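You operate a simulated robot arm through the tools that you are given. There is no shell and no other tool. Be economical: measure what you need, move in short steps, check, and stop when the job is done.

You run a simulated two-armed robot. Do the job below in one go: nothing can be reset, and whatever is moved stays where it is left.

TASK
Put the blue metal bar marked "27" from the near top of the long table on the blue mat and the blue metal bar that says "20" on the shelf under the small goods bench. Take the green peg block and put it on the silver metal block. Take the blue lens cap from the middle top of the long table and leave it on the hole plate. Put the glass in the sink bowl. Open the right bench drawer, put the purple cube in the inside of the right bench drawer, then shut the drawer. Take the wooden tag that says "70" from the far top of the long table and leave it in the small blue crate. Stack the small carton marked "B 11 cm" from the far top of the long table on top of the small carton labelled "A 12 cm". Take the round spacer with the largest size on its label from the top of the side desk and put it on the white card case there. Put the lens labelled "200 mm" from the top of the small goods bench on the shelf under the small goods bench and the lens that says "110 mm" on the near top of the long table. Pull the upper desk drawer open. Any order will do. Set down upright: green peg block, glass.

It is judged by the outcome, as a careful person would: the job done as asked, and still so three seconds after it is handed in. It fails if anything else is knocked over, pushed out of place, dropped, spilled or broken. A push-on lid holds only when it is set on centred and level and pressed home; a screw cap is set on level and turned clockwise until tight.

THE ROBOT
Two 7-joint arms with two-finger parallel grippers on one trunk, on a base that drives. Base frame: it is fixed to the floor where the robot stands at the start and does not move with it; the origin is under the middle of the robot, x ahead of it, y to its left, z up; the surface under the hand at the start is at about z = 0.74. Readings come in m, degrees, newtons and seconds.
The left shoulder is at the start at [0.05, 0.158, 1.008], the right one opposite. With the tool pointing down near the work surface each hand reaches from about 0.24 to 0.66 m from the robot's upright axis, wherever it stands, measured 20 degrees to its own side. Places, roughly: blue mat (18x15 cm) [-4.06, 0.84, 0.86]; blue metal bar [0.75, 0, 0.75]; glass (7x7x11 cm) [2.9, 0, 0.8]; green peg block (5x3x3 cm) [0.8, -0.1, 0.8]; hole plate (30x17 cm) [0.26, 2.64, 0.88]; inside of the right bench drawer [0.7, 2.8, 0.7]; lens [-2.25, 0.75, 1]; lens cap [2, 0, 0.75]; near top of the long table [1.1, -0.3, 0.7]; purple cube (4x4x4 cm) [3.3, 0, 0.8]; right bench drawer [0.7, 2.6, 0.7]; round spacer [-1.25, -1, 0.75]; shelf under the small goods bench [-2.2, 1.5, 0.3]; silver metal block (5x5x2 cm) [0.3, 0.9, 0.9]; sink bowl inside [5.7, -1, 0.7]; small blue crate (20x15x8 cm) [3.1, -0.2, 0.8]; small carton [3.25, 0, 0.75]; upper desk drawer [-1.4, -1, 0.5]; white card case [-0.75, -1, 0.75]; wooden tag [3.5, 0, 0.75]. Payload 3.91 kg a hand.
Tool frame (each hand has its own): the origin (TCP) lies between the finger pads and is the grasp point; the fingertips stand 0.03 m ahead of it; z points along the fingers, y is the line along which they close. The gripper opens to 0.11 m. The fingers are 0.02 m wide and 0.01 m thick; the gripper's body (0.048 by 0.112 m) begins 0.055 m behind the TCP.
Orientation is that of the tool frame in the base frame, as [roll, pitch, yaw] about the fixed x, y, z axes, in that order (R = Rz(yaw) Ry(pitch) Rx(roll)). With the fingers straight down and closing along the base's y, the tool's x points along the base's -x, its y along +y and its z along -z.

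THE INTERFACE
- The arms move only by the tool servo_tool. It takes "left_targets", "right_targets" or both (then of equal length, played together; a hand with none holds still); each is a list of rows, each an object (a shift or turn left out is 0, a gripper value left out holds the last) with "translation": the shift along the tool's x, y, z in m, a list of three; "delta_rot": the turn, a rotation vector about the tool's x, y, z in rad, a list of three; "fingers": the finger opening in m, from 0 to 0.11. In form: [{"translation": [dx, dy, dz], "delta_rot": [ax, ay, az], "fingers": fingers}, ...]. A call has 1 to 12 rows; each row is the pose to reach, as a shift and turn from the pose commanded when the call began, along the tool's axes at that moment. A row lasts 0.2 s, in which the tool goes at most 0.05 m and 8.6 degrees; a call with a longer step from one row to the next is refused whole, and so is a gripper value outside its range. A pose out of reach is approached as far as the arm can. The call stops where the force on the tool passes 40 N (or 10 N more than at its start, if that is more) or the arm is blocked; 0.2 s more then pass. Each finger travels about 0.153 m/s and halts on what it meets, pressing with about 32 N; the grip force reading is that of the motor and also rises with nothing between the fingers. The clock runs only during rows and for 0.2 s after the last one: add rows that repeat a pose to give the fingers time. The reply holds the time, the measured pose of the TCP, the force on the tool along the base axes, the opening and the grip force, in the units named above and with some noise, with the torque about the TCP (base axes, N m) and any sound that the robot's microphone picked up, and new pictures: "views" is both (left out), scene, wrist or none (wrist: the cameras of the hands that moved).
- Cameras (640 x 400 px; columns grow to the right, rows downward): "scene" is now at [0.1233, 0.0373, 1.1564]; the picture's right is [0.40, -0.92, 0.00], its down [-0.42, -0.19, -0.89] and it looks along [0.81, 0.36, -0.46] (base axes); focal length 214 px, centre (320, 200). "left" rides on the left gripper at [0.073, -0.017, -0.103] in its tool frame; the picture's right is [0.23, 0.97, 0.00], its down [-0.76, 0.18, -0.62] and it looks along [-0.61, 0.14, 0.78] (tool axes); focal length 222 px, centre (320, 200). "right" rides on the right gripper at [0.072, 0.017, -0.103] in its tool frame; the picture's right is [-0.23, 0.97, 0.00], its down [-0.76, -0.18, -0.62] and it looks along [-0.61, -0.14, 0.78] (tool axes); focal length 222 px, centre (320, 200). There is no depth. A picture from a camera that has moved, and an enlarged one, comes with that camera's place and axes in the base frame and with its lens.
- move_column(by): slides the trunk up (or, below 0, down) by that many m; the arms and the scene camera ride with it, the base frame stays. It gives what a move gives, with no picture.
- base_move(legs): drives the robot by 1 to 6 legs, each [ahead, turn to the left] in m and degrees, along the robot's own axes; the way and the turn of a leg run together, so that a leg with both is an arc; at most 1.5 m and 180 degrees a leg. The arms and the cameras ride along, it lands a little off, and it stops where it bumps. It gives what a move gives, and a new picture of the scene camera.
- turn_head(pan, tilt): turns the head with the scene camera to pan (to the left, within 80 degrees either way) and tilt (down, from -29 to 69), counted from straight ahead of the robot. It gives what a move gives, and a new picture of the scene camera.
- zoom(camera, box): a new picture of the part [left, top, right, bottom] of that camera's present view, enlarged. No time passes.
- sign_off(): hands the job in; it is judged then, once.

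Go step by step. Nothing tells you exact positions but the pictures and the camera data: compare them with the known pose of the tool, close in by small moves and look again before you grip or let go. The budget is 577 turns and 360 pictures, counting those below and the enlarged ones. Unless the task says otherwise, let go and move clear before handing in, and close with one line.

The tools are called as name(argument=value, ...) on one line, values as JSON. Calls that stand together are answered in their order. servo_tool: Moves the arms, as the interface text tells. Its arguments: {"type":"object","properties":{"left_targets":{"type":"array"},"right_targets":{"type":"array"},"views":{"type":"string","enum":["both","scene","wrist","none"]}},"required":[]} The other tools are called the same way: move_column (by) slides the trunk up or down; base_move (legs) drives the base; turn_head (pan, tilt) turns the head that bears the scene camera; zoom (camera, box) takes an enlarged picture of a part of a camera's view; sign_off () hands the job in.

At the start:

```text
time_s: 0.0
left_position: [0.4316, 0.3667, 1.0643]
left_ee_rot: [-180.0, 0.0, -179.9]
left_ft_force: [-0.4, -0.3, 0.6]
left_wrist_torque: [0.04, 0.0, 0.04]
left_finger_gap: 0.1101
left_grip_force: 0.0
right_position: [0.3935, -0.0858, 1.145]
right_ee_rot: [179.9, 0.0, -180.0]
right_ft_force: [-0.3, 0.0, 0.6]
right_wrist_torque: [-0.03, -0.02, 0.02]
right_finger_gap: 0.1101
right_grip_force: 0.1
trunk travel left (down, up): [-0.25, 0.232]
robot x, y, heading: [0.0003, -0.0023, -0.0]
head pan, tilt: [23.8, 27.6]
```

scene: 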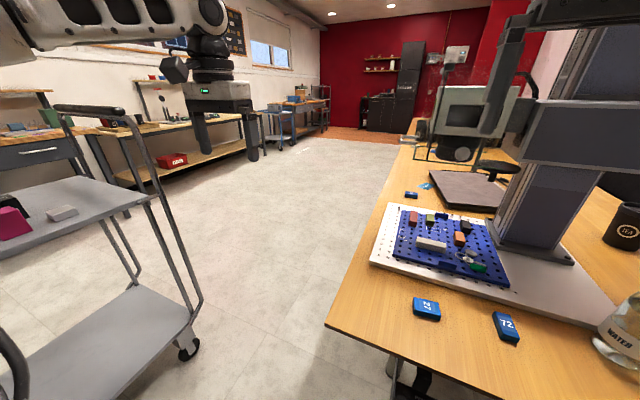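
right: 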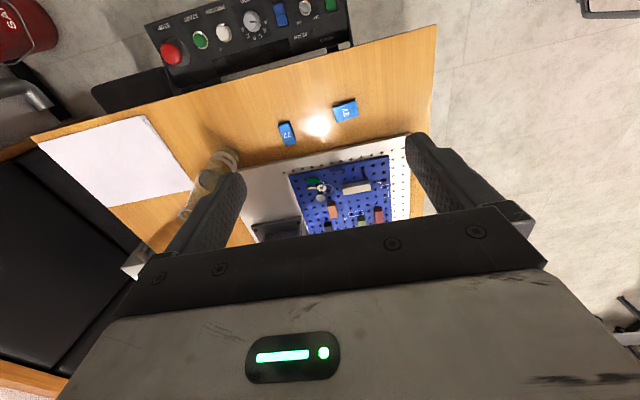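
left: 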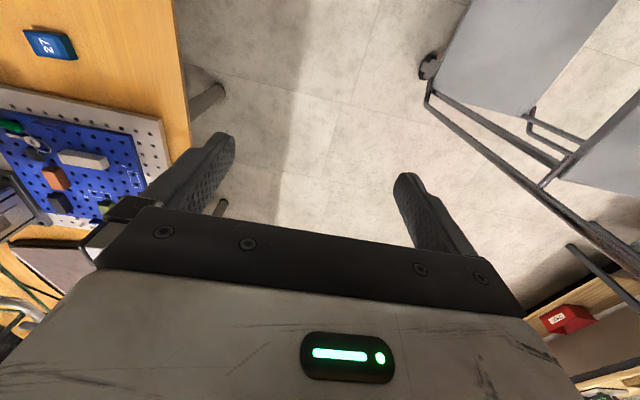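

I see the near end of the long table on the right with bars "27" and "72", a pegboard with blocks, and a trolley on the left with a silver block. I'll look closer at both first.

zoom(camera="scene", box=[360, 160, 560, 360])

zoom(camera="scene", box=[0, 60, 340, 270])

zoom(camera="right", box=[230, 80, 430, 240])

```text
2.00 times, centred on (460, 260) of scene
camera zoom: at [0.1233, 0.0373, 1.1564], right [0.4, -0.92, 0.0], down [-0.42, -0.19, -0.89], along [0.81, 0.36, -0.46], focal length 429 px, centre (40, 80)
```

zoom: 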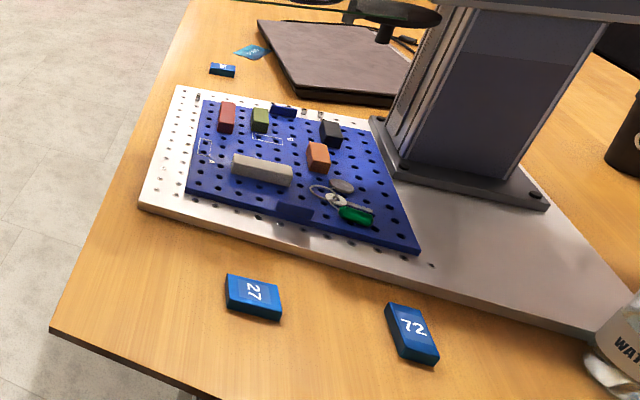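

```text
1.88 times, centred on (170, 165) of scene
camera zoom: at [0.1233, 0.0373, 1.1564], right [0.4, -0.92, 0.0], down [-0.42, -0.19, -0.89], along [0.81, 0.36, -0.46], focal length 404 px, centre (602, 266)
```

zoom: 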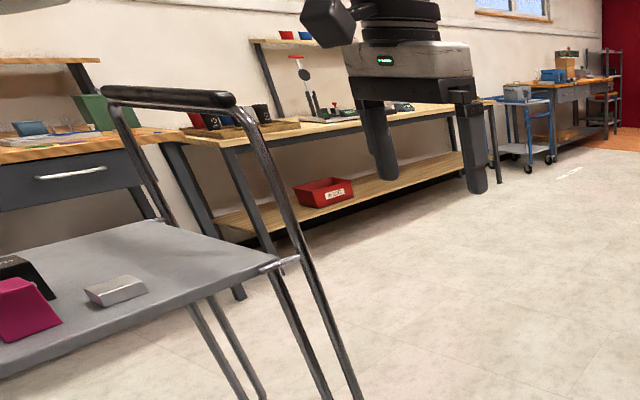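

```text
2.50 times, centred on (330, 160) of right
camera zoom: at [0.323, -0.069, 1.2498], right [0.23, 0.97, 0.0], down [0.76, -0.18, 0.62], along [0.61, -0.14, -0.78], focal length 555 px, centre (295, 300)
```

zoom: 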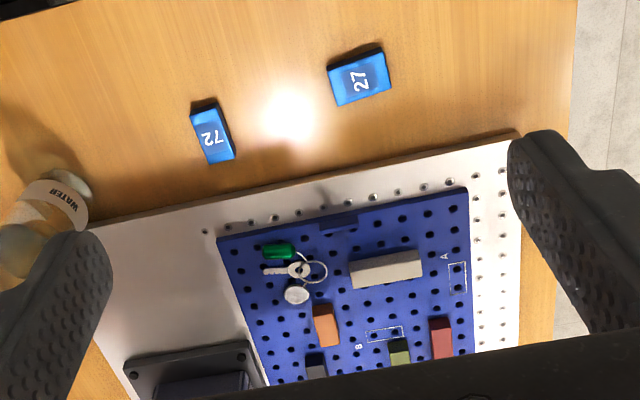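

Green peg block seems to be the olive-green one on the pegboard; a further small blue bar lies behind the board. I'll look around with the head before moving.

turn_head(pan=75, tilt=25)

turn_head(pan=-20, tilt=30)

```text
time_s: 1.2
left_position: [0.4321, 0.3673, 1.0645]
left_ee_rot: [-180.0, 0.0, -179.9]
left_ft_force: [-0.3, 0.7, 0.0]
left_wrist_torque: [0.02, 0.0, -0.02]
left_finger_gap: 0.1099
left_grip_force: 0.1
right_position: [0.3944, -0.0852, 1.145]
right_ee_rot: [180.0, -0.1, 179.9]
right_ft_force: [0.8, 0.6, -0.3]
right_wrist_torque: [0.04, -0.01, -0.02]
right_finger_gap: 0.11
right_grip_force: 0.1
trunk travel left (down, up): [-0.25, 0.232]
robot x, y, heading: [-0.002, -0.0003, 0.1]
head pan, tilt: [75.0, 25.0]
camera scene: at [0.0636, 0.0895, 1.1606], right [0.97, -0.26, 0.0], down [-0.11, -0.41, -0.91], along [0.24, 0.88, -0.42], focal length 214 px, centre (320, 200)
```

scene: 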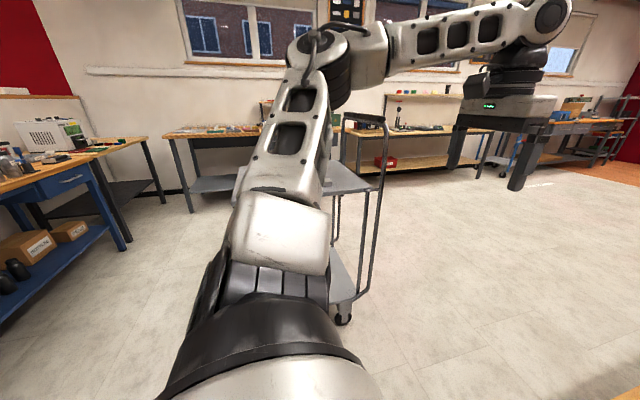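

```text
time_s: 2.9
left_position: [0.4323, 0.3674, 1.0637]
left_ee_rot: [-180.0, 0.1, -179.9]
left_ft_force: [0.7, -0.2, -0.9]
left_wrist_torque: [0.0, 0.01, 0.0]
left_finger_gap: 0.1101
left_grip_force: 0.0
right_position: [0.3956, -0.087, 1.1454]
right_ee_rot: [-179.9, 0.1, 180.0]
right_ft_force: [0.1, 0.6, 0.1]
right_wrist_torque: [0.0, 0.02, 0.01]
right_finger_gap: 0.1101
right_grip_force: 0.0
trunk travel left (down, up): [-0.25, 0.232]
robot x, y, heading: [-0.0035, -0.0002, -0.3]
head pan, tilt: [-20.0, 30.0]
camera scene: at [0.1247, -0.0304, 1.1527], right [-0.34, -0.94, 0.0], down [-0.47, 0.17, -0.87], along [0.81, -0.3, -0.5], focal length 214 px, centre (320, 200)
```

scene: 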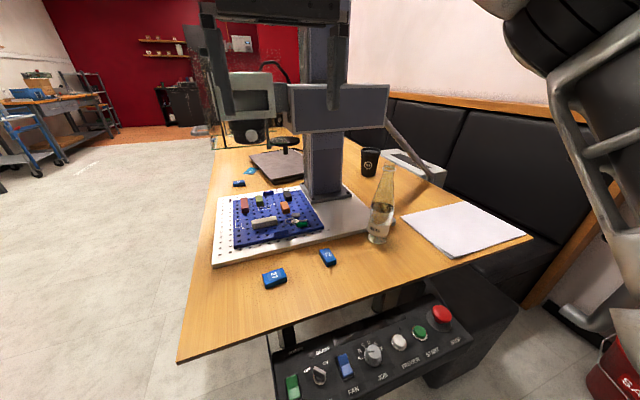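

The long table's left edge is at y≈0.13 and its near end at x≈0.36; the trolley with its handle (z≈1.1) is around (0.48,0.75–1.15). I'll raise the trunk so the hands clear the handle, then drive into the aisle facing the table.

move_column(by=0.22)

base_move(legs=[[0, 90], [0.42, 0], [0, -90]])

```text
time_s: 5.2
left_position: [0.4312, 0.3672, 1.2829]
left_ee_rot: [180.0, 0.0, -179.9]
left_ft_force: [-0.2, 0.6, -0.9]
left_wrist_torque: [0.01, 0.01, -0.02]
left_finger_gap: 0.11
left_grip_force: 0.1
right_position: [0.3947, -0.085, 1.3652]
right_ee_rot: [-179.9, 0.1, -180.0]
right_ft_force: [0.5, -0.4, 0.1]
right_wrist_torque: [-0.02, 0.0, -0.04]
right_finger_gap: 0.1103
right_grip_force: 0.0
trunk travel left (down, up): [-0.47, 0.012]
robot x, y, heading: [0.0003, -0.0027, 0.0]
head pan, tilt: [-20.0, 30.0]
```

```text
time_s: 15.5
left_position: [0.4365, 0.788, 1.2839]
left_ee_rot: [-180.0, 0.0, 179.9]
left_ft_force: [0.0, -0.4, -1.0]
left_wrist_torque: [0.02, -0.01, 0.02]
left_finger_gap: 0.11
left_grip_force: 0.1
right_position: [0.3969, 0.3353, 1.3659]
right_ee_rot: [180.0, 0.0, 179.8]
right_ft_force: [-1.3, -0.2, 0.6]
right_wrist_torque: [0.0, -0.02, 0.03]
right_finger_gap: 0.1101
right_grip_force: 0.0
trunk travel left (down, up): [-0.47, 0.012]
robot x, y, heading: [0.0039, 0.4242, -0.2]
head pan, tilt: [-20.0, 30.0]
camera scene: at [0.1275, 0.391, 1.3726], right [-0.35, -0.94, 0.0], down [-0.47, 0.17, -0.87], along [0.81, -0.3, -0.5], focal length 214 px, centre (320, 200)
```

scene: 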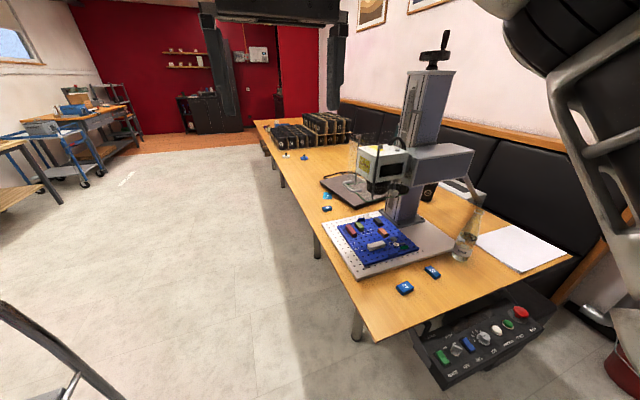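

Clear so far. Drive ahead beside the table and turn to face it.

base_move(legs=[[0.8, 0], [0, -90]])

turn_head(pan=0, tilt=40)

```text
time_s: 23.6
left_position: [1.1593, -0.014, 1.2846]
left_ee_rot: [-180.0, -0.1, 89.5]
left_ft_force: [0.9, 0.0, 0.0]
left_wrist_torque: [-0.02, -0.01, 0.0]
left_finger_gap: 0.1101
left_grip_force: 0.1
right_position: [0.7071, 0.0283, 1.3658]
right_ee_rot: [180.0, 0.1, 89.4]
right_ft_force: [0.2, 0.1, 0.4]
right_wrist_torque: [-0.04, 0.01, -0.02]
right_finger_gap: 0.1099
right_grip_force: 0.0
trunk travel left (down, up): [-0.47, 0.012]
robot x, y, heading: [0.7966, 0.4238, -90.5]
head pan, tilt: [-20.0, 30.0]
camera scene: at [0.7637, 0.2967, 1.3726], right [-0.94, 0.35, 0.0], down [0.18, 0.47, -0.87], along [-0.3, -0.81, -0.5], focal length 214 px, centre (320, 200)
```

scene: 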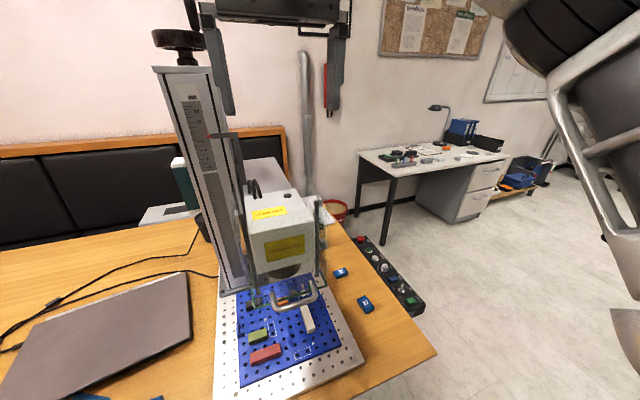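

```text
time_s: 24.4
left_position: [1.1594, -0.0143, 1.2831]
left_ee_rot: [-180.0, -0.1, 89.4]
left_ft_force: [-0.2, 0.0, 0.1]
left_wrist_torque: [-0.06, -0.02, -0.01]
left_finger_gap: 0.11
left_grip_force: 0.1
right_position: [0.7071, 0.0274, 1.3656]
right_ee_rot: [-179.9, 0.0, 89.4]
right_ft_force: [0.6, 0.8, 0.1]
right_wrist_torque: [0.02, 0.0, 0.01]
right_finger_gap: 0.1099
right_grip_force: 0.0
trunk travel left (down, up): [-0.47, 0.012]
robot x, y, heading: [0.7952, 0.4185, -90.7]
head pan, tilt: [0.0, 40.0]
camera scene: at [0.7947, 0.2964, 1.3573], right [-1.0, 0.01, 0.0], down [0.01, 0.64, -0.77], along [-0.01, -0.77, -0.64], focal length 214 px, centre (320, 200)
```

scene: 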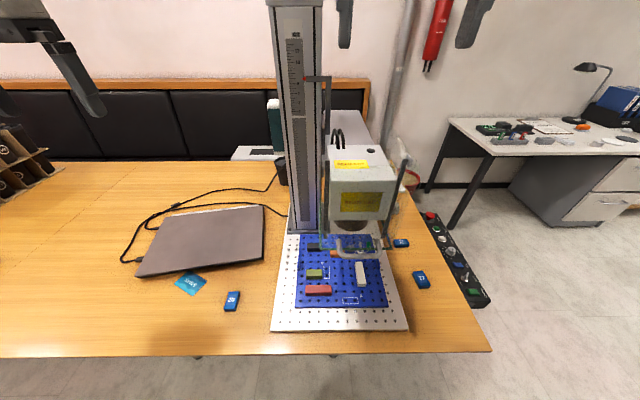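

From here I can see the pegboard, bars and the press head overhanging. I'll zoom on the board.

zoom(camera="scene", box=[260, 220, 420, 340])

zoom(camera="scene", box=[160, 250, 280, 330])

```text
3.33 times, centred on (340, 280) of scene
camera zoom: at [0.7947, 0.2964, 1.3573], right [-1.0, 0.01, 0.0], down [0.01, 0.64, -0.77], along [-0.01, -0.77, -0.64], focal length 715 px, centre (253, -67)
```

zoom: 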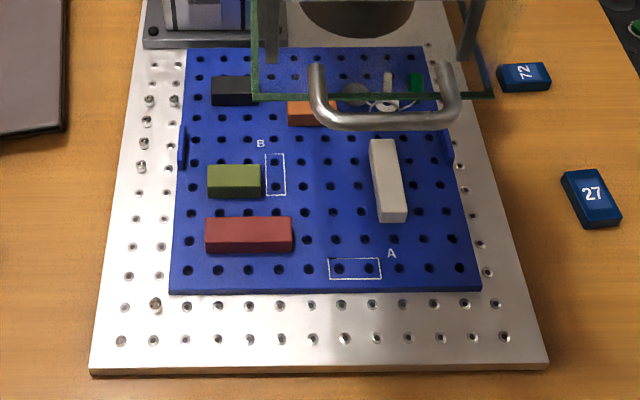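

```text
5.00 times, centred on (220, 290) of scene
camera zoom: at [0.7947, 0.2964, 1.3573], right [-1.0, 0.01, 0.0], down [0.01, 0.64, -0.77], along [-0.01, -0.77, -0.64], focal length 1072 px, centre (820, -250)
```

zoom: 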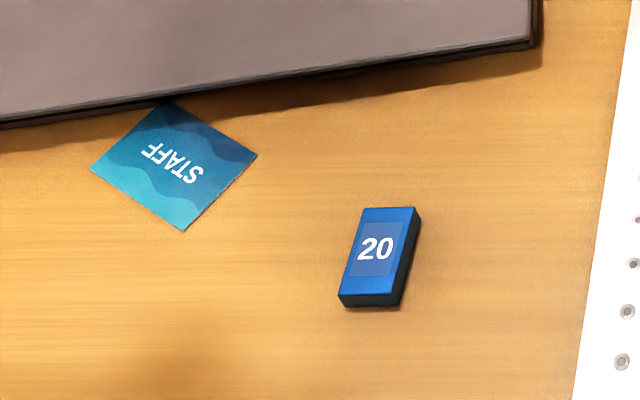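

The green block sits at about (0.81,-0.05,0.80) with a clear space at both its ends along x. I'll lower the trunk and bring the left hand above it to look.

move_column(by=-0.2)

servo_tool(left_targets=[{"translation": [0.0, -0.05, 0]}, {"translation": [0.02, -0.1, 0]}, {"translation": [0.04, -0.145, 0.0]}, {"translation": [0.05, -0.19, 0]}, {"translation": [0.06, -0.235, 0]}, {"translation": [0.06, -0.28, 0.01]}, {"translation": [0.06, -0.32, 0.03]}, {"translation": [0.06, -0.35, 0.05]}])

```text
time_s: 26.6
left_position: [1.16, -0.0137, 1.084]
left_ee_rot: [179.9, 0.0, 89.5]
left_ft_force: [0.3, 0.4, -0.6]
left_wrist_torque: [-0.02, 0.06, 0.01]
left_finger_gap: 0.1102
left_grip_force: 0.1
right_position: [0.7066, 0.0274, 1.1644]
right_ee_rot: [-180.0, 0.0, 89.4]
right_ft_force: [0.1, -0.5, -0.9]
right_wrist_torque: [-0.03, -0.01, 0.0]
right_finger_gap: 0.1103
right_grip_force: 0.1
trunk travel left (down, up): [-0.27, 0.212]
robot x, y, heading: [0.7954, 0.4211, -90.5]
head pan, tilt: [0.0, 40.0]
```

```text
refused: row 2 steps farther than a row can; nothing moved
```

Steps were a bit too long; I'll use finer rows, and shift the right hand away to make room.

servo_tool(left_targets=[{"translation": [0.005, -0.04, 0]}, {"translation": [0.01, -0.08, 0]}, {"translation": [0.02, -0.12, 0.0]}, {"translation": [0.03, -0.16, 0]}, {"translation": [0.04, -0.2, 0]}, {"translation": [0.04, -0.24, 0.01]}, {"translation": [0.04, -0.28, 0.03]}, {"translation": [0.04, -0.32, 0.05]}, {"translation": [0.04, -0.35, 0.07]}], right_targets=[{"translation": [0.005, -0.04, 0]}, {"translation": [0.03, -0.08, 0]}, {"translation": [0.05, -0.12, 0.0]}, {"translation": [0.08, -0.14, 0]}, {"translation": [0.1, -0.14, 0]}, {"translation": [0.1, -0.14, 0]}, {"translation": [0.1, -0.14, 0]}, {"translation": [0.1, -0.14, 0]}, {"translation": [0.1, -0.14, 0]}])

```text
time_s: 28.6
left_position: [0.8925, 0.0414, 0.997]
left_ee_rot: [-179.9, 0.3, 89.5]
left_ft_force: [0.3, 0.2, 0.0]
left_wrist_torque: [0.01, 0.03, 0.0]
left_finger_gap: 0.1098
left_grip_force: 0.0
left hand out of reach, approached as far as the arm can: row 7, 8, 9
right_position: [0.5684, 0.1283, 1.1663]
right_ee_rot: [180.0, 0.0, 89.3]
right_ft_force: [-0.4, 0.0, 0.4]
right_wrist_torque: [-0.01, 0.03, 0.0]
right_finger_gap: 0.1101
right_grip_force: 0.1
trunk travel left (down, up): [-0.27, 0.212]
robot x, y, heading: [0.7965, 0.4208, -90.3]
head pan, tilt: [0.0, 40.0]
camera scene: at [0.7948, 0.2964, 1.1573], right [-1.0, 0.01, 0.0], down [0.01, 0.64, -0.77], along [-0.01, -0.77, -0.64], focal length 214 px, centre (320, 200)
camera right: at [0.5862, 0.2, 1.2705], right [0.97, -0.24, 0.0], down [-0.19, -0.76, 0.62], along [-0.15, -0.6, -0.78], focal length 222 px, centre (320, 200)
camera left: at [0.8768, 0.114, 1.1008], right [0.98, 0.22, 0.0], down [0.17, -0.76, 0.63], along [0.14, -0.61, -0.78], focal length 222 px, centre (320, 200)
```

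scene: 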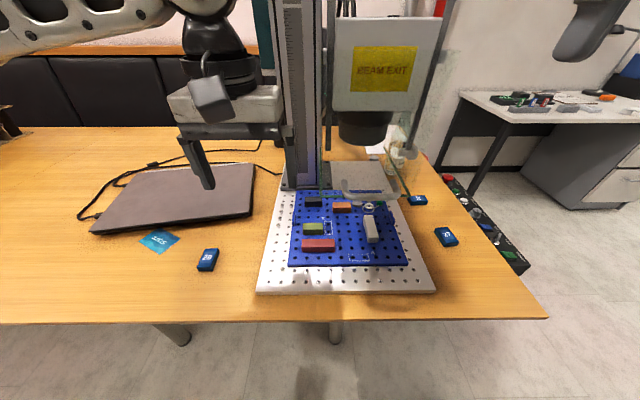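
right: 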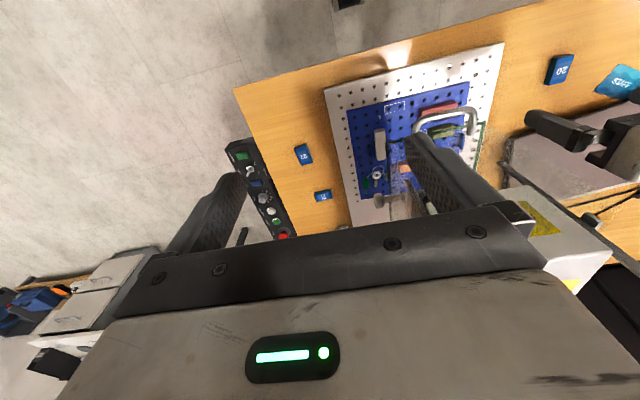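
left: 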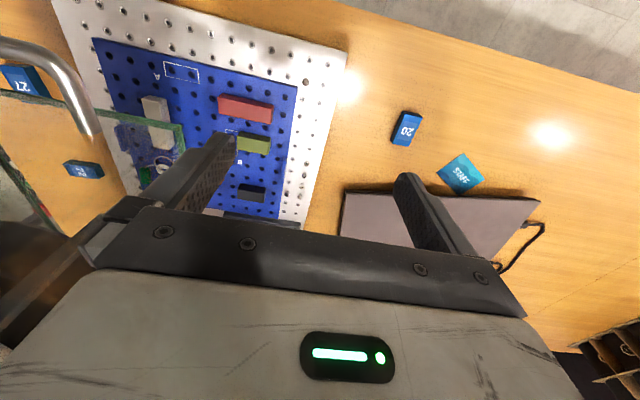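

The left arm can't reach so far inward. The wrist view clearly shows the green block, red block, and guard with its handle; I'll shift the robot 0.17 m toward -x so the block lies to the left arm's side.

base_move(legs=[[0, 90], [-0.18, 0], [0, -90]])

```text
time_s: 30.9
left_position: [1.1079, 0.1858, 0.9975]
left_ee_rot: [-179.9, 0.1, 128.0]
left_ft_force: [0.3, -0.3, 0.1]
left_wrist_torque: [0.01, 0.0, 0.04]
left_finger_gap: 0.1099
left_grip_force: 0.0
right_position: [0.7931, 0.0574, 1.1687]
right_ee_rot: [-179.5, -0.7, 128.0]
right_ft_force: [2.4, 11.0, 4.3]
right_wrist_torque: [-0.12, 0.16, -0.42]
right_finger_gap: 0.1056
right_grip_force: 0.0
trunk travel left (down, up): [-0.27, 0.212]
robot x, y, heading: [0.7934, 0.4214, -52.2]
head pan, tilt: [0.0, 40.0]
stopped in leg 1: the force on the tool passed its limit at 85 N (the readings are from after the stop); the commanded pose is now the measured one
camera scene: at [0.8721, 0.3254, 1.1575], right [-0.79, -0.61, 0.0], down [-0.39, 0.51, -0.77], along [0.47, -0.61, -0.64], focal length 214 px, centre (320, 200)
```

scene: 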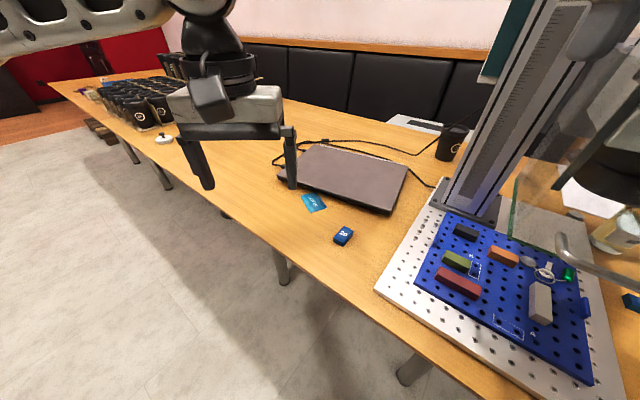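

The right hand touched the press guard. I'll turn back a bit right away and look.

base_move(legs=[[0, -20]])

servo_tool(right_targets=[{"translation": [0.03, 0, -0.03]}, {"translation": [0.06, 0, -0.06]}, {"translation": [0.09, 0, -0.09]}])

```text
time_s: 32.4
left_position: [1.0059, 0.0915, 0.997]
left_ee_rot: [-179.9, 0.1, 108.0]
left_ft_force: [-0.7, -0.3, 0.3]
left_wrist_torque: [0.01, -0.01, 0.01]
left_finger_gap: 0.1101
left_grip_force: 0.1
right_position: [0.6682, 0.0777, 1.1665]
right_ee_rot: [-179.4, -1.0, 107.6]
right_ft_force: [0.2, -0.5, 0.0]
right_wrist_torque: [0.01, -0.01, 0.01]
right_finger_gap: 0.11
right_grip_force: 0.1
trunk travel left (down, up): [-0.27, 0.212]
robot x, y, heading: [0.7971, 0.4236, -72.1]
head pan, tilt: [0.0, 40.0]
camera scene: at [0.8332, 0.303, 1.1573], right [-0.95, -0.3, 0.0], down [-0.2, 0.61, -0.77], along [0.23, -0.73, -0.64], focal length 214 px, centre (320, 200)
```

scene: 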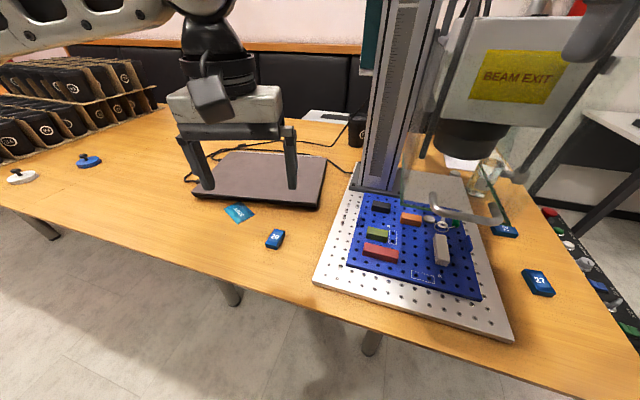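

```text
time_s: 33.2
left_position: [1.0075, 0.092, 0.9969]
left_ee_rot: [-179.9, 0.1, 107.9]
left_ft_force: [0.3, 0.2, 0.4]
left_wrist_torque: [0.06, 0.0, -0.03]
left_finger_gap: 0.11
left_grip_force: 0.1
right_position: [0.6887, 0.1506, 1.2049]
right_ee_rot: [-179.6, -0.9, 107.7]
right_ft_force: [0.4, 0.0, -0.1]
right_wrist_torque: [0.03, 0.0, -0.01]
right_finger_gap: 0.1101
right_grip_force: 0.0
right hand out of reach, approached as far as the arm can: row 1, 2, 3
trunk travel left (down, up): [-0.27, 0.212]
robot x, y, heading: [0.7971, 0.4223, -72.3]
head pan, tilt: [0.0, 40.0]
camera scene: at [0.8335, 0.3032, 1.1573], right [-0.95, -0.31, 0.0], down [-0.2, 0.61, -0.77], along [0.23, -0.73, -0.64], focal length 214 px, centre (320, 200)
camera right: at [0.6839, 0.2227, 1.3097], right [1.0, 0.08, -0.01], down [0.07, -0.79, 0.61], along [0.04, -0.61, -0.79], focal length 222 px, centre (320, 200)
```

scene: 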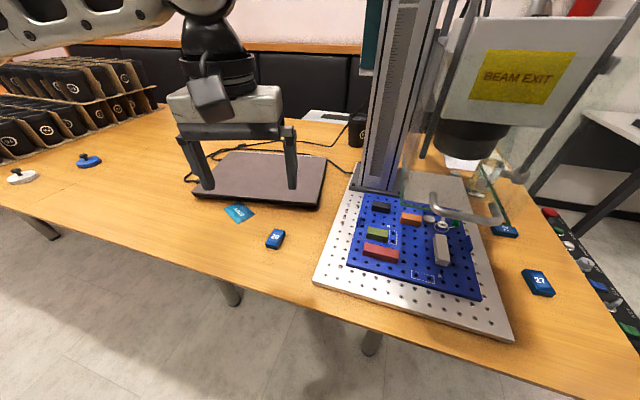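
right: 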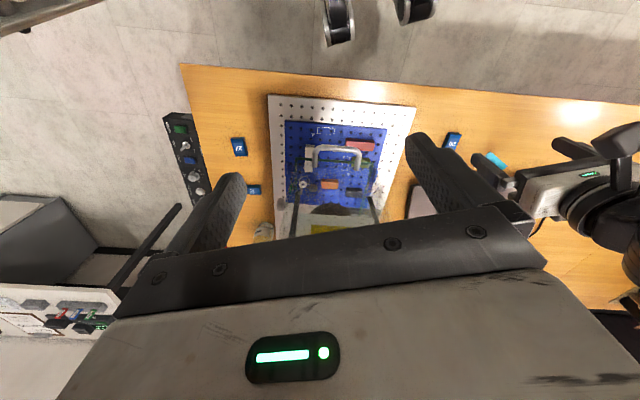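

Guard and board look unmoved. I'll reverse away at a slant and then come back in a bit further toward -x.

base_move(legs=[[-0.05, 0], [0, 15], [-0.15, 0], [0, -33], [0.12, 0]])

```text
time_s: 36.1
left_position: [1.0033, 0.3093, 0.9969]
left_ee_rot: [-180.0, 0.0, 123.0]
left_ft_force: [-0.9, 0.6, 0.2]
left_wrist_torque: [0.0, -0.02, 0.02]
left_finger_gap: 0.1099
left_grip_force: 0.0
right_position: [0.68, 0.2811, 1.2042]
right_ee_rot: [-179.7, -1.0, 122.6]
right_ft_force: [0.3, -0.3, 0.1]
right_wrist_torque: [-0.03, -0.04, -0.01]
right_finger_gap: 0.1099
right_grip_force: 0.2
trunk travel left (down, up): [-0.27, 0.212]
robot x, y, heading: [0.7142, 0.5722, -57.2]
head pan, tilt: [0.0, 40.0]
stopped in leg 3: the robot was blocked; the commanded pose is now the measured one
camera scene: at [0.7812, 0.4684, 1.1573], right [-0.84, -0.54, 0.0], down [-0.35, 0.54, -0.77], along [0.41, -0.64, -0.64], focal length 214 px, centre (320, 200)
```

scene: 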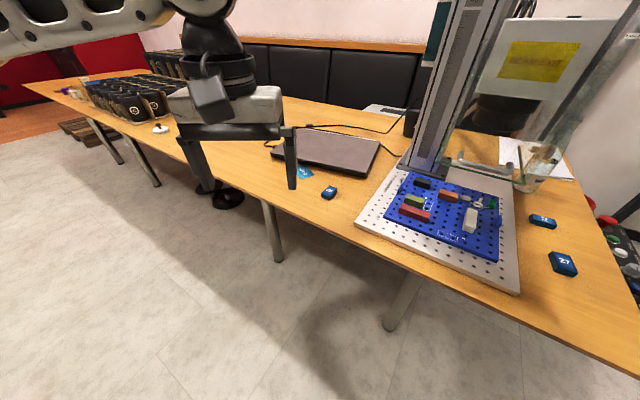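

I bumped something behind (the trolley) lightly. I'll go slightly ahead, turn to face the table, and go in.

base_move(legs=[[0.04, 0], [0, -33], [0.11, 0]])

```text
time_s: 39.4
left_position: [0.8364, 0.0603, 0.9952]
left_ee_rot: [179.7, -0.4, 89.1]
left_ft_force: [-0.1, 0.0, 0.1]
left_wrist_torque: [0.02, -0.02, 0.0]
left_finger_gap: 0.1099
left_grip_force: 0.1
right_position: [0.5492, 0.2079, 1.2032]
right_ee_rot: [-179.6, -1.1, 89.7]
right_ft_force: [1.2, 0.6, -0.6]
right_wrist_torque: [0.0, 0.04, 0.02]
right_finger_gap: 0.1099
right_grip_force: 0.0
trunk travel left (down, up): [-0.27, 0.212]
robot x, y, heading: [0.7342, 0.4342, -90.4]
head pan, tilt: [0.0, 40.0]
stopped in leg 3: the force on the tool passed its limit at 52 N (the readings are from after the stop); the commanded pose is now the measured one
camera scene: at [0.735, 0.3103, 1.1573], right [-1.0, 0.0, 0.0], down [0.0, 0.64, -0.77], along [0.0, -0.77, -0.64], focal length 214 px, centre (320, 200)
```

scene: 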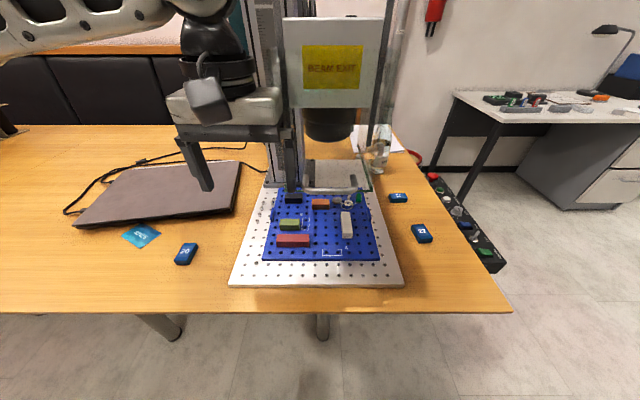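

The left hand's inner finger touched the guard's edge. I'll back the hand off (toward +x, +y) and look with its camera.

servo_tool(left_targets=[{"translation": [0.01, 0.03, 0]}, {"translation": [0.02, 0.07, -0.0]}, {"translation": [0.02, 0.09, -0.0]}])

zoom(camera="scene", box=[220, 100, 420, 300])

```text
time_s: 40.2
left_position: [0.9265, 0.0803, 0.9974]
left_ee_rot: [179.8, -0.4, 89.2]
left_ft_force: [0.7, 0.7, 0.0]
left_wrist_torque: [-0.01, 0.02, -0.01]
left_finger_gap: 0.1101
left_grip_force: 0.1
right_position: [0.5479, 0.2084, 1.2034]
right_ee_rot: [-179.6, -1.1, 89.8]
right_ft_force: [-0.5, 0.1, -0.1]
right_wrist_torque: [0.03, 0.01, -0.01]
right_finger_gap: 0.1103
right_grip_force: 0.0
trunk travel left (down, up): [-0.27, 0.212]
robot x, y, heading: [0.7375, 0.4358, -90.0]
head pan, tilt: [0.0, 40.0]
camera scene: at [0.7351, 0.3103, 1.1573], right [-1.0, 0.0, 0.0], down [0.0, 0.64, -0.77], along [0.0, -0.77, -0.64], focal length 214 px, centre (320, 200)
camera left: at [0.9112, 0.1511, 1.1017], right [0.98, 0.21, 0.01], down [0.16, -0.77, 0.62], along [0.14, -0.6, -0.79], focal length 222 px, centre (320, 200)
```

scene: 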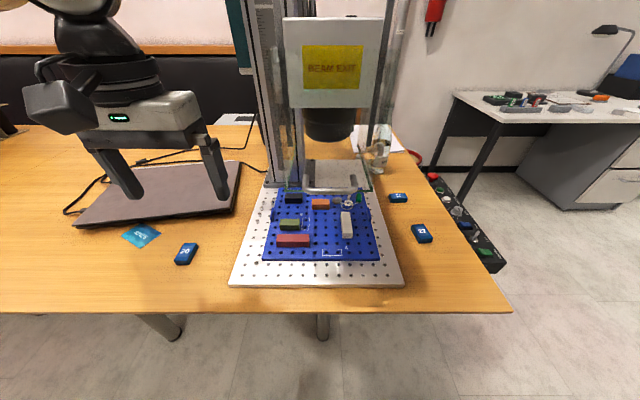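
left: 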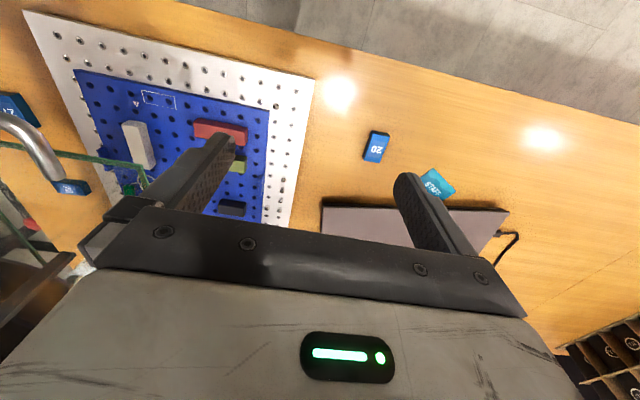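

```text
2.00 times, centred on (320, 200) of scene
camera zoom: at [0.7351, 0.3103, 1.1573], right [-1.0, 0.0, 0.0], down [0.0, 0.64, -0.77], along [0.0, -0.77, -0.64], focal length 429 px, centre (320, 200)
```

zoom: 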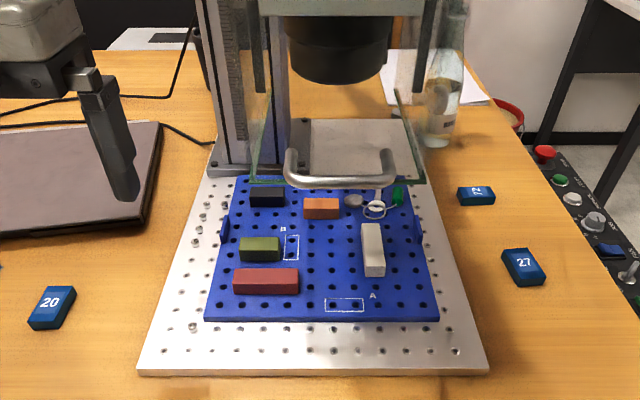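

I worked out the guard as a glass box with bottom z≈0.946, left side x≈0.79, front y≈0.03. So I'll take the block with the tool leaning toward +x and the fingers closing along y. First I turn the left hand by 90°.

servo_tool(left_targets=[{"delta_rot": [0, 0, 0.145], "translation": [0, 0.01, 0]}, {"delta_rot": [0, 0, 0.29], "translation": [0, 0.02, 0]}, {"delta_rot": [0, 0, 0.435], "translation": [0, 0.03, 0]}, {"delta_rot": [0, 0, 0.58], "translation": [0, 0.04, 0]}, {"delta_rot": [0, 0, 0.725], "translation": [0, 0.05, 0]}, {"delta_rot": [0, 0, 0.87], "translation": [0, 0.05, 0]}, {"delta_rot": [0, 0, 1.015], "translation": [0, 0.05, 0]}, {"delta_rot": [0, 0, 1.16], "translation": [0, 0.05, 0]}, {"delta_rot": [0, 0, 1.305], "translation": [0, 0.05, 0]}, {"delta_rot": [0, 0, 1.45], "translation": [0, 0.05, 0]}, {"delta_rot": [0, 0, 1.557], "translation": [0, 0.05, 0]}], views="wrist")

```text
time_s: 42.6
left_position: [0.9755, 0.0789, 0.9979]
left_ee_rot: [-179.6, -0.3, -0.2]
left_ft_force: [0.3, -0.4, 0.9]
left_wrist_torque: [0.0, -0.01, 0.01]
left_finger_gap: 0.1099
left_grip_force: 0.1
right_position: [0.5485, 0.208, 1.204]
right_ee_rot: [-179.5, -1.1, 89.7]
right_ft_force: [0.8, -0.6, 0.5]
right_wrist_torque: [-0.03, -0.01, 0.0]
right_finger_gap: 0.1099
right_grip_force: 0.1
trunk travel left (down, up): [-0.27, 0.212]
robot x, y, heading: [0.7353, 0.4357, -90.0]
head pan, tilt: [0.0, 40.0]
camera left: at [1.0484, 0.0942, 1.1015], right [0.22, -0.97, -0.01], down [-0.77, -0.18, 0.62], along [-0.6, -0.13, -0.79], focal length 222 px, centre (320, 200)
```

left: 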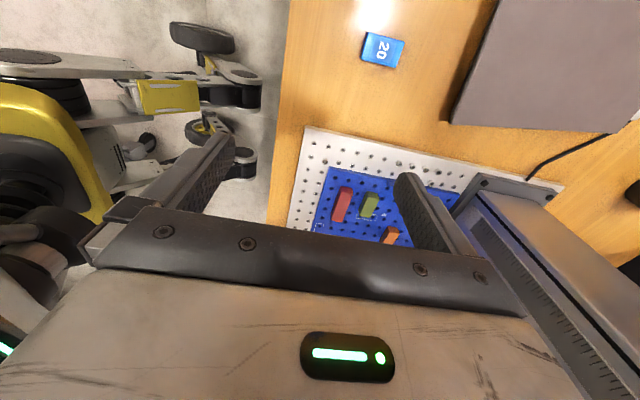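

The turned view shows red, green and orange blocks. The green block's centre is near (0.807,-0.052). I'll tilt 25° and move to a pre-grasp point about 0.1 m away along the approach.

servo_tool(left_targets=[{"delta_rot": [0, -0.11, 0], "translation": [-0.02, 0.03, 0.0], "fingers": 0.08}, {"delta_rot": [0, -0.22, 0], "translation": [-0.04, 0.06, 0.02]}, {"delta_rot": [0, -0.33, 0], "translation": [-0.06, 0.09, 0.045]}, {"delta_rot": [0, -0.436, 0], "translation": [-0.08, 0.115, 0.07]}, {"delta_rot": [0, -0.436, 0], "translation": [-0.1, 0.129, 0.09], "fingers": 0.06}, {"delta_rot": [0, -0.436, 0], "translation": [-0.112, 0.129, 0.1], "fingers": 0.06}])

```text
time_s: 44.0
left_position: [0.8647, -0.051, 0.8962]
left_ee_rot: [-179.5, 24.7, 0.2]
left_ft_force: [-0.6, -0.4, -0.1]
left_wrist_torque: [-0.03, 0.0, 0.0]
left_finger_gap: 0.0599
left_grip_force: 0.1
right_position: [0.5489, 0.209, 1.2033]
right_ee_rot: [-179.6, -1.1, 89.8]
right_ft_force: [-0.1, 0.8, 0.6]
right_wrist_torque: [0.01, -0.04, 0.01]
right_finger_gap: 0.11
right_grip_force: 0.0
trunk travel left (down, up): [-0.27, 0.212]
robot x, y, heading: [0.7351, 0.4355, -89.9]
head pan, tilt: [0.0, 40.0]
camera scene: at [0.7349, 0.3103, 1.1573], right [-1.0, 0.0, 0.0], down [0.0, 0.64, -0.77], along [0.0, -0.77, -0.64], focal length 214 px, centre (320, 200)
camera left: at [0.9744, -0.034, 0.9598], right [0.21, -0.97, -0.1], down [-0.43, -0.18, 0.88], along [-0.88, -0.14, -0.46], focal length 222 px, centre (320, 200)
```

scene: 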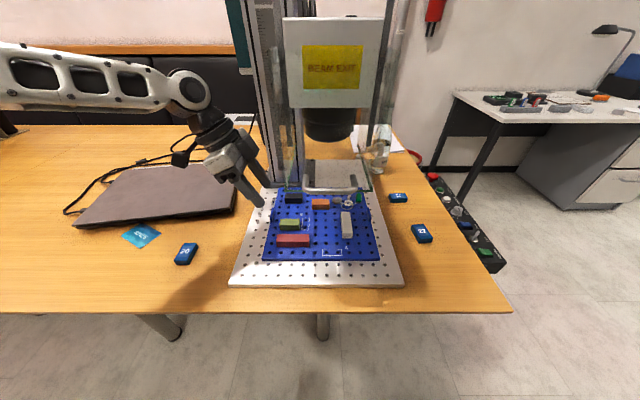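
left: 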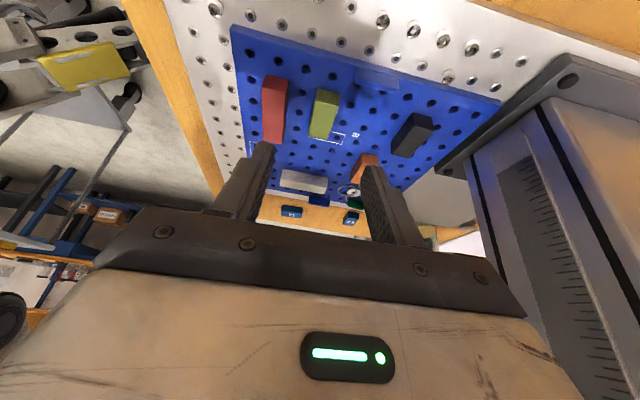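

Well aligned laterally. Advance 7 cm along the tool axis with the fingers at 5 cm, then look again.

servo_tool(left_targets=[{"translation": [0, 0.0, 0.03], "fingers": 0.05}, {"translation": [0, 0.0, 0.06]}, {"translation": [0.0, 0.002, 0.075]}])

zoom(camera="scene", box=[240, 170, 360, 270])

```text
time_s: 44.8
left_position: [0.8416, -0.0449, 0.8331]
left_ee_rot: [-179.4, 24.8, 0.2]
left_ft_force: [0.4, 0.6, -0.6]
left_wrist_torque: [0.05, 0.04, 0.0]
left_finger_gap: 0.0499
left_grip_force: 0.0
left hand out of reach, approached as far as the arm can: row 3
right_position: [0.549, 0.2077, 1.2028]
right_ee_rot: [-179.7, -1.0, 89.6]
right_ft_force: [0.2, 0.1, 0.1]
right_wrist_torque: [0.0, -0.01, 0.02]
right_finger_gap: 0.1098
right_grip_force: 0.1
trunk travel left (down, up): [-0.27, 0.212]
robot x, y, heading: [0.7328, 0.4322, -89.7]
head pan, tilt: [0.0, 40.0]
camera scene: at [0.735, 0.3103, 1.1573], right [-1.0, 0.0, 0.0], down [0.0, 0.64, -0.77], along [0.0, -0.77, -0.64], focal length 214 px, centre (320, 200)
camera left: at [0.9509, -0.0268, 0.8971], right [0.21, -0.97, -0.1], down [-0.43, -0.18, 0.88], along [-0.88, -0.14, -0.46], focal length 222 px, centre (320, 200)
```

scene: 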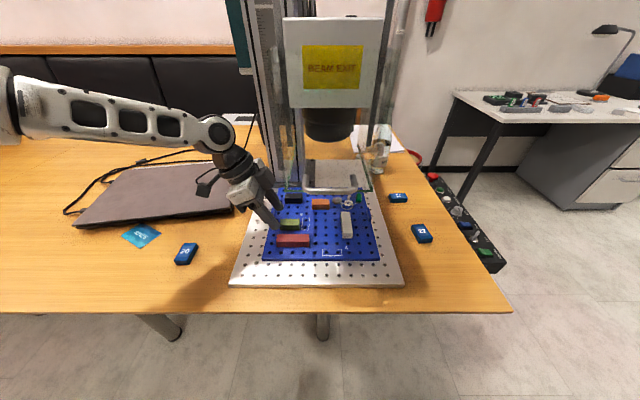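
left: 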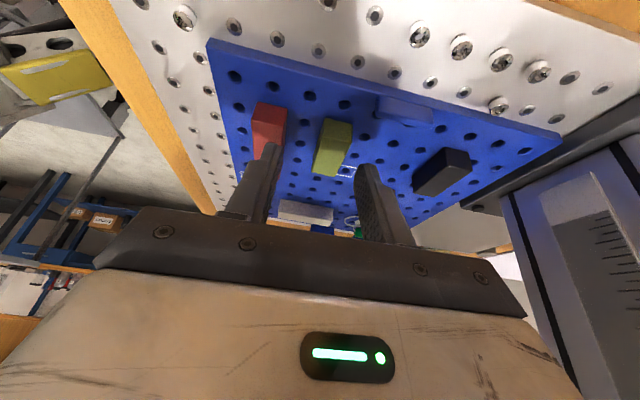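

```text
4.00 times, centred on (300, 220) of scene
camera zoom: at [0.735, 0.3103, 1.1573], right [-1.0, 0.0, 0.0], down [0.0, 0.64, -0.77], along [0.0, -0.77, -0.64], focal length 858 px, centre (400, 120)
```

zoom: 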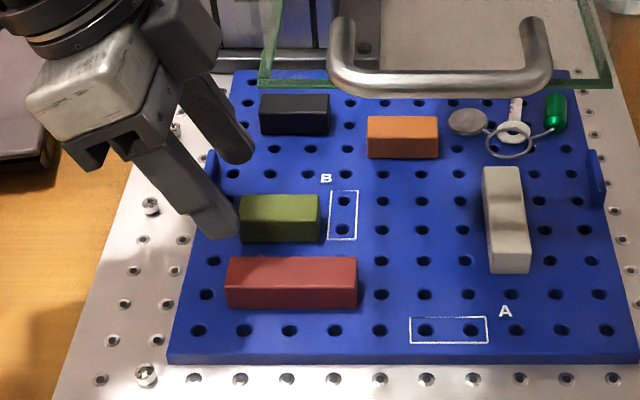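

The arm hit a limit with this lean. I'll retreat a little and use a 15° lean, which still clears the glass.

servo_tool(left_targets=[{"translation": [0, 0.0, -0.03]}, {"translation": [-0.01, 0.0, -0.03], "delta_rot": [0, 0.09, 0]}, {"translation": [-0.02, 0.0, -0.03], "delta_rot": [0, 0.18, 0]}, {"translation": [-0.025, 0.0, -0.02], "delta_rot": [0, 0.2, 0]}])

```text
time_s: 45.8
left_position: [0.8447, -0.0303, 0.8688]
left_ee_rot: [-179.6, 13.3, 0.1]
left_ft_force: [0.1, 0.5, -1.1]
left_wrist_torque: [0.01, 0.01, 0.0]
left_finger_gap: 0.0502
left_grip_force: 0.1
left hand out of reach, approached as far as the arm can: row 3, 4
right_position: [0.5483, 0.2072, 1.2037]
right_ee_rot: [-179.6, -1.1, 89.8]
right_ft_force: [0.2, -0.8, 0.4]
right_wrist_torque: [0.0, 0.0, 0.02]
right_finger_gap: 0.1099
right_grip_force: 0.0
trunk travel left (down, up): [-0.27, 0.212]
robot x, y, heading: [0.7342, 0.4322, -90.2]
head pan, tilt: [0.0, 40.0]
camera scene: at [0.7351, 0.3103, 1.1573], right [-1.0, 0.0, 0.0], down [0.0, 0.64, -0.77], along [0.0, -0.77, -0.64], focal length 214 px, centre (320, 200)
camera left: at [0.9393, -0.0139, 0.9513], right [0.22, -0.97, -0.06], down [-0.6, -0.18, 0.78], along [-0.77, -0.14, -0.62], focal length 222 px, centre (320, 200)
```

scene: 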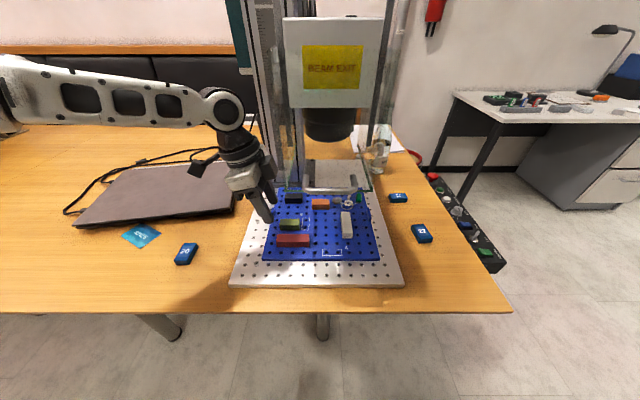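
left: 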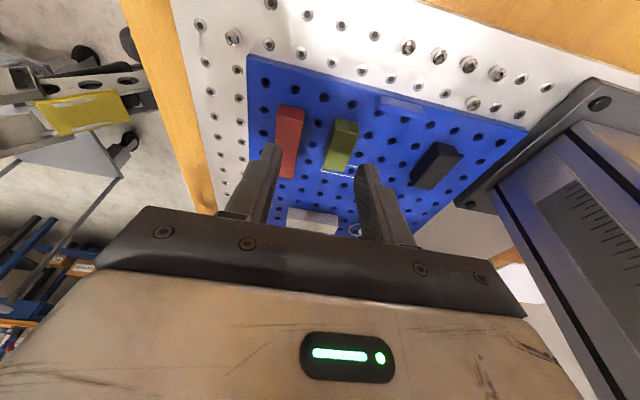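

The limit is inward motion for this arm. I'll retract the left hand, then shift the robot another ~0.13 m toward -x so the block is well on the left arm's side.

servo_tool(left_targets=[{"translation": [0.02, -0.01, -0.03]}, {"translation": [0.04, -0.03, -0.06]}, {"translation": [0.06, -0.06, -0.085]}, {"translation": [0.08, -0.08, -0.11]}, {"translation": [0.095, -0.11, -0.125]}], views="none")

base_move(legs=[[0, 90], [-0.15, 0], [0, -90]])

```text
time_s: 47.0
left_position: [0.9657, 0.0795, 0.9679]
left_ee_rot: [-179.5, 13.2, 0.1]
left_ft_force: [-0.3, -0.1, 0.0]
left_wrist_torque: [-0.01, 0.01, -0.01]
left_finger_gap: 0.0501
left_grip_force: 0.2
right_position: [0.5484, 0.2081, 1.2039]
right_ee_rot: [-179.6, -1.1, 89.8]
right_ft_force: [0.4, 0.0, 0.4]
right_wrist_torque: [-0.01, -0.05, 0.01]
right_finger_gap: 0.11
right_grip_force: 0.0
trunk travel left (down, up): [-0.27, 0.212]
robot x, y, heading: [0.7326, 0.4395, -90.2]
head pan, tilt: [0.0, 40.0]
```

```text
time_s: 56.0
left_position: [0.8185, 0.0796, 0.9677]
left_ee_rot: [-179.5, 13.1, 0.5]
left_ft_force: [-0.9, -0.3, 0.2]
left_wrist_torque: [0.03, -0.01, -0.01]
left_finger_gap: 0.0502
left_grip_force: 0.1
right_position: [0.4006, 0.2045, 1.2038]
right_ee_rot: [-179.6, -1.1, 90.2]
right_ft_force: [0.3, -0.2, 0.5]
right_wrist_torque: [0.01, 0.03, 0.02]
right_finger_gap: 0.1101
right_grip_force: 0.1
trunk travel left (down, up): [-0.27, 0.212]
robot x, y, heading: [0.588, 0.4334, -89.6]
head pan, tilt: [0.0, 40.0]
camera scene: at [0.5863, 0.3101, 1.1573], right [-1.0, -0.01, 0.0], down [0.0, 0.64, -0.77], along [0.01, -0.77, -0.64], focal length 214 px, centre (320, 200)
```

scene: 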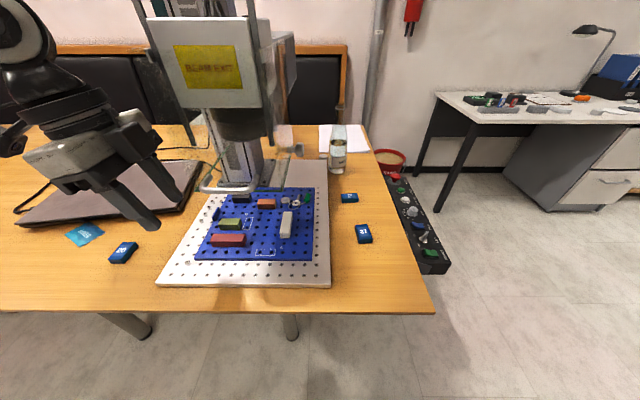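

Now the hand has room. Move to the pre-grasp above the green block.

servo_tool(left_targets=[{"translation": [0.034, 0, -0.008], "delta_rot": [0, -0.03, 0]}, {"translation": [0.0386, 0.04, 0.0115], "delta_rot": [0, -0.03, 0]}, {"translation": [0.0443, 0.08, 0.036], "delta_rot": [0, -0.03, 0]}, {"translation": [0.041, 0.105, 0.058], "delta_rot": [0, -0.03, 0]}, {"translation": [0.0377, 0.125, 0.0734], "delta_rot": [0, -0.03, 0]}, {"translation": [0.032, 0.1325, 0.093], "delta_rot": [0, -0.03, 0]}])

zoom(camera="scene", box=[180, 160, 300, 260])

```text
time_s: 57.4
left_position: [0.8292, -0.0526, 0.869]
left_ee_rot: [-179.6, 14.9, 0.6]
left_ft_force: [0.2, -0.6, -0.1]
left_wrist_torque: [0.0, -0.02, -0.01]
left_finger_gap: 0.0501
left_grip_force: 0.1
right_position: [0.4012, 0.2062, 1.2033]
right_ee_rot: [-179.6, -1.1, 90.2]
right_ft_force: [0.1, 0.1, -1.3]
right_wrist_torque: [0.02, -0.02, 0.01]
right_finger_gap: 0.1098
right_grip_force: 0.0
trunk travel left (down, up): [-0.27, 0.212]
robot x, y, heading: [0.5845, 0.4362, -89.6]
head pan, tilt: [0.0, 40.0]
camera scene: at [0.5863, 0.31, 1.1573], right [-1.0, -0.01, 0.0], down [0.0, 0.64, -0.77], along [0.01, -0.77, -0.64], focal length 214 px, centre (320, 200)
camera left: at [0.9262, -0.0343, 0.9502], right [0.23, -0.97, -0.07], down [-0.57, -0.19, 0.8], along [-0.79, -0.14, -0.6], focal length 222 px, centre (320, 200)
```

scene: 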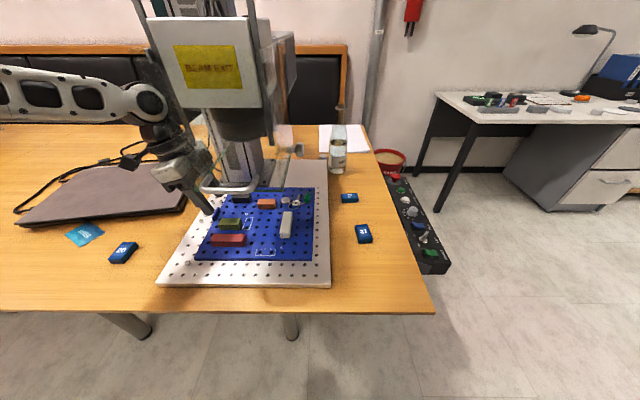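
left: 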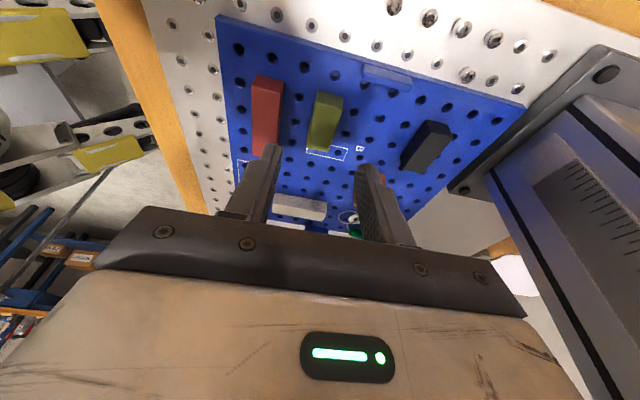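

```text
4.00 times, centred on (240, 210) of scene
camera zoom: at [0.5863, 0.31, 1.1573], right [-1.0, -0.01, 0.0], down [0.0, 0.64, -0.77], along [0.01, -0.77, -0.64], focal length 858 px, centre (640, 160)
```

zoom: 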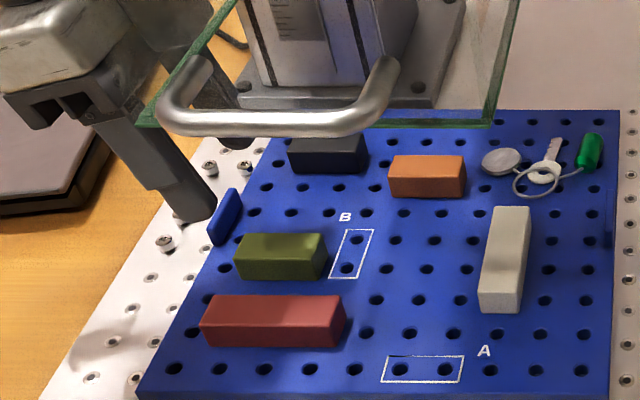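

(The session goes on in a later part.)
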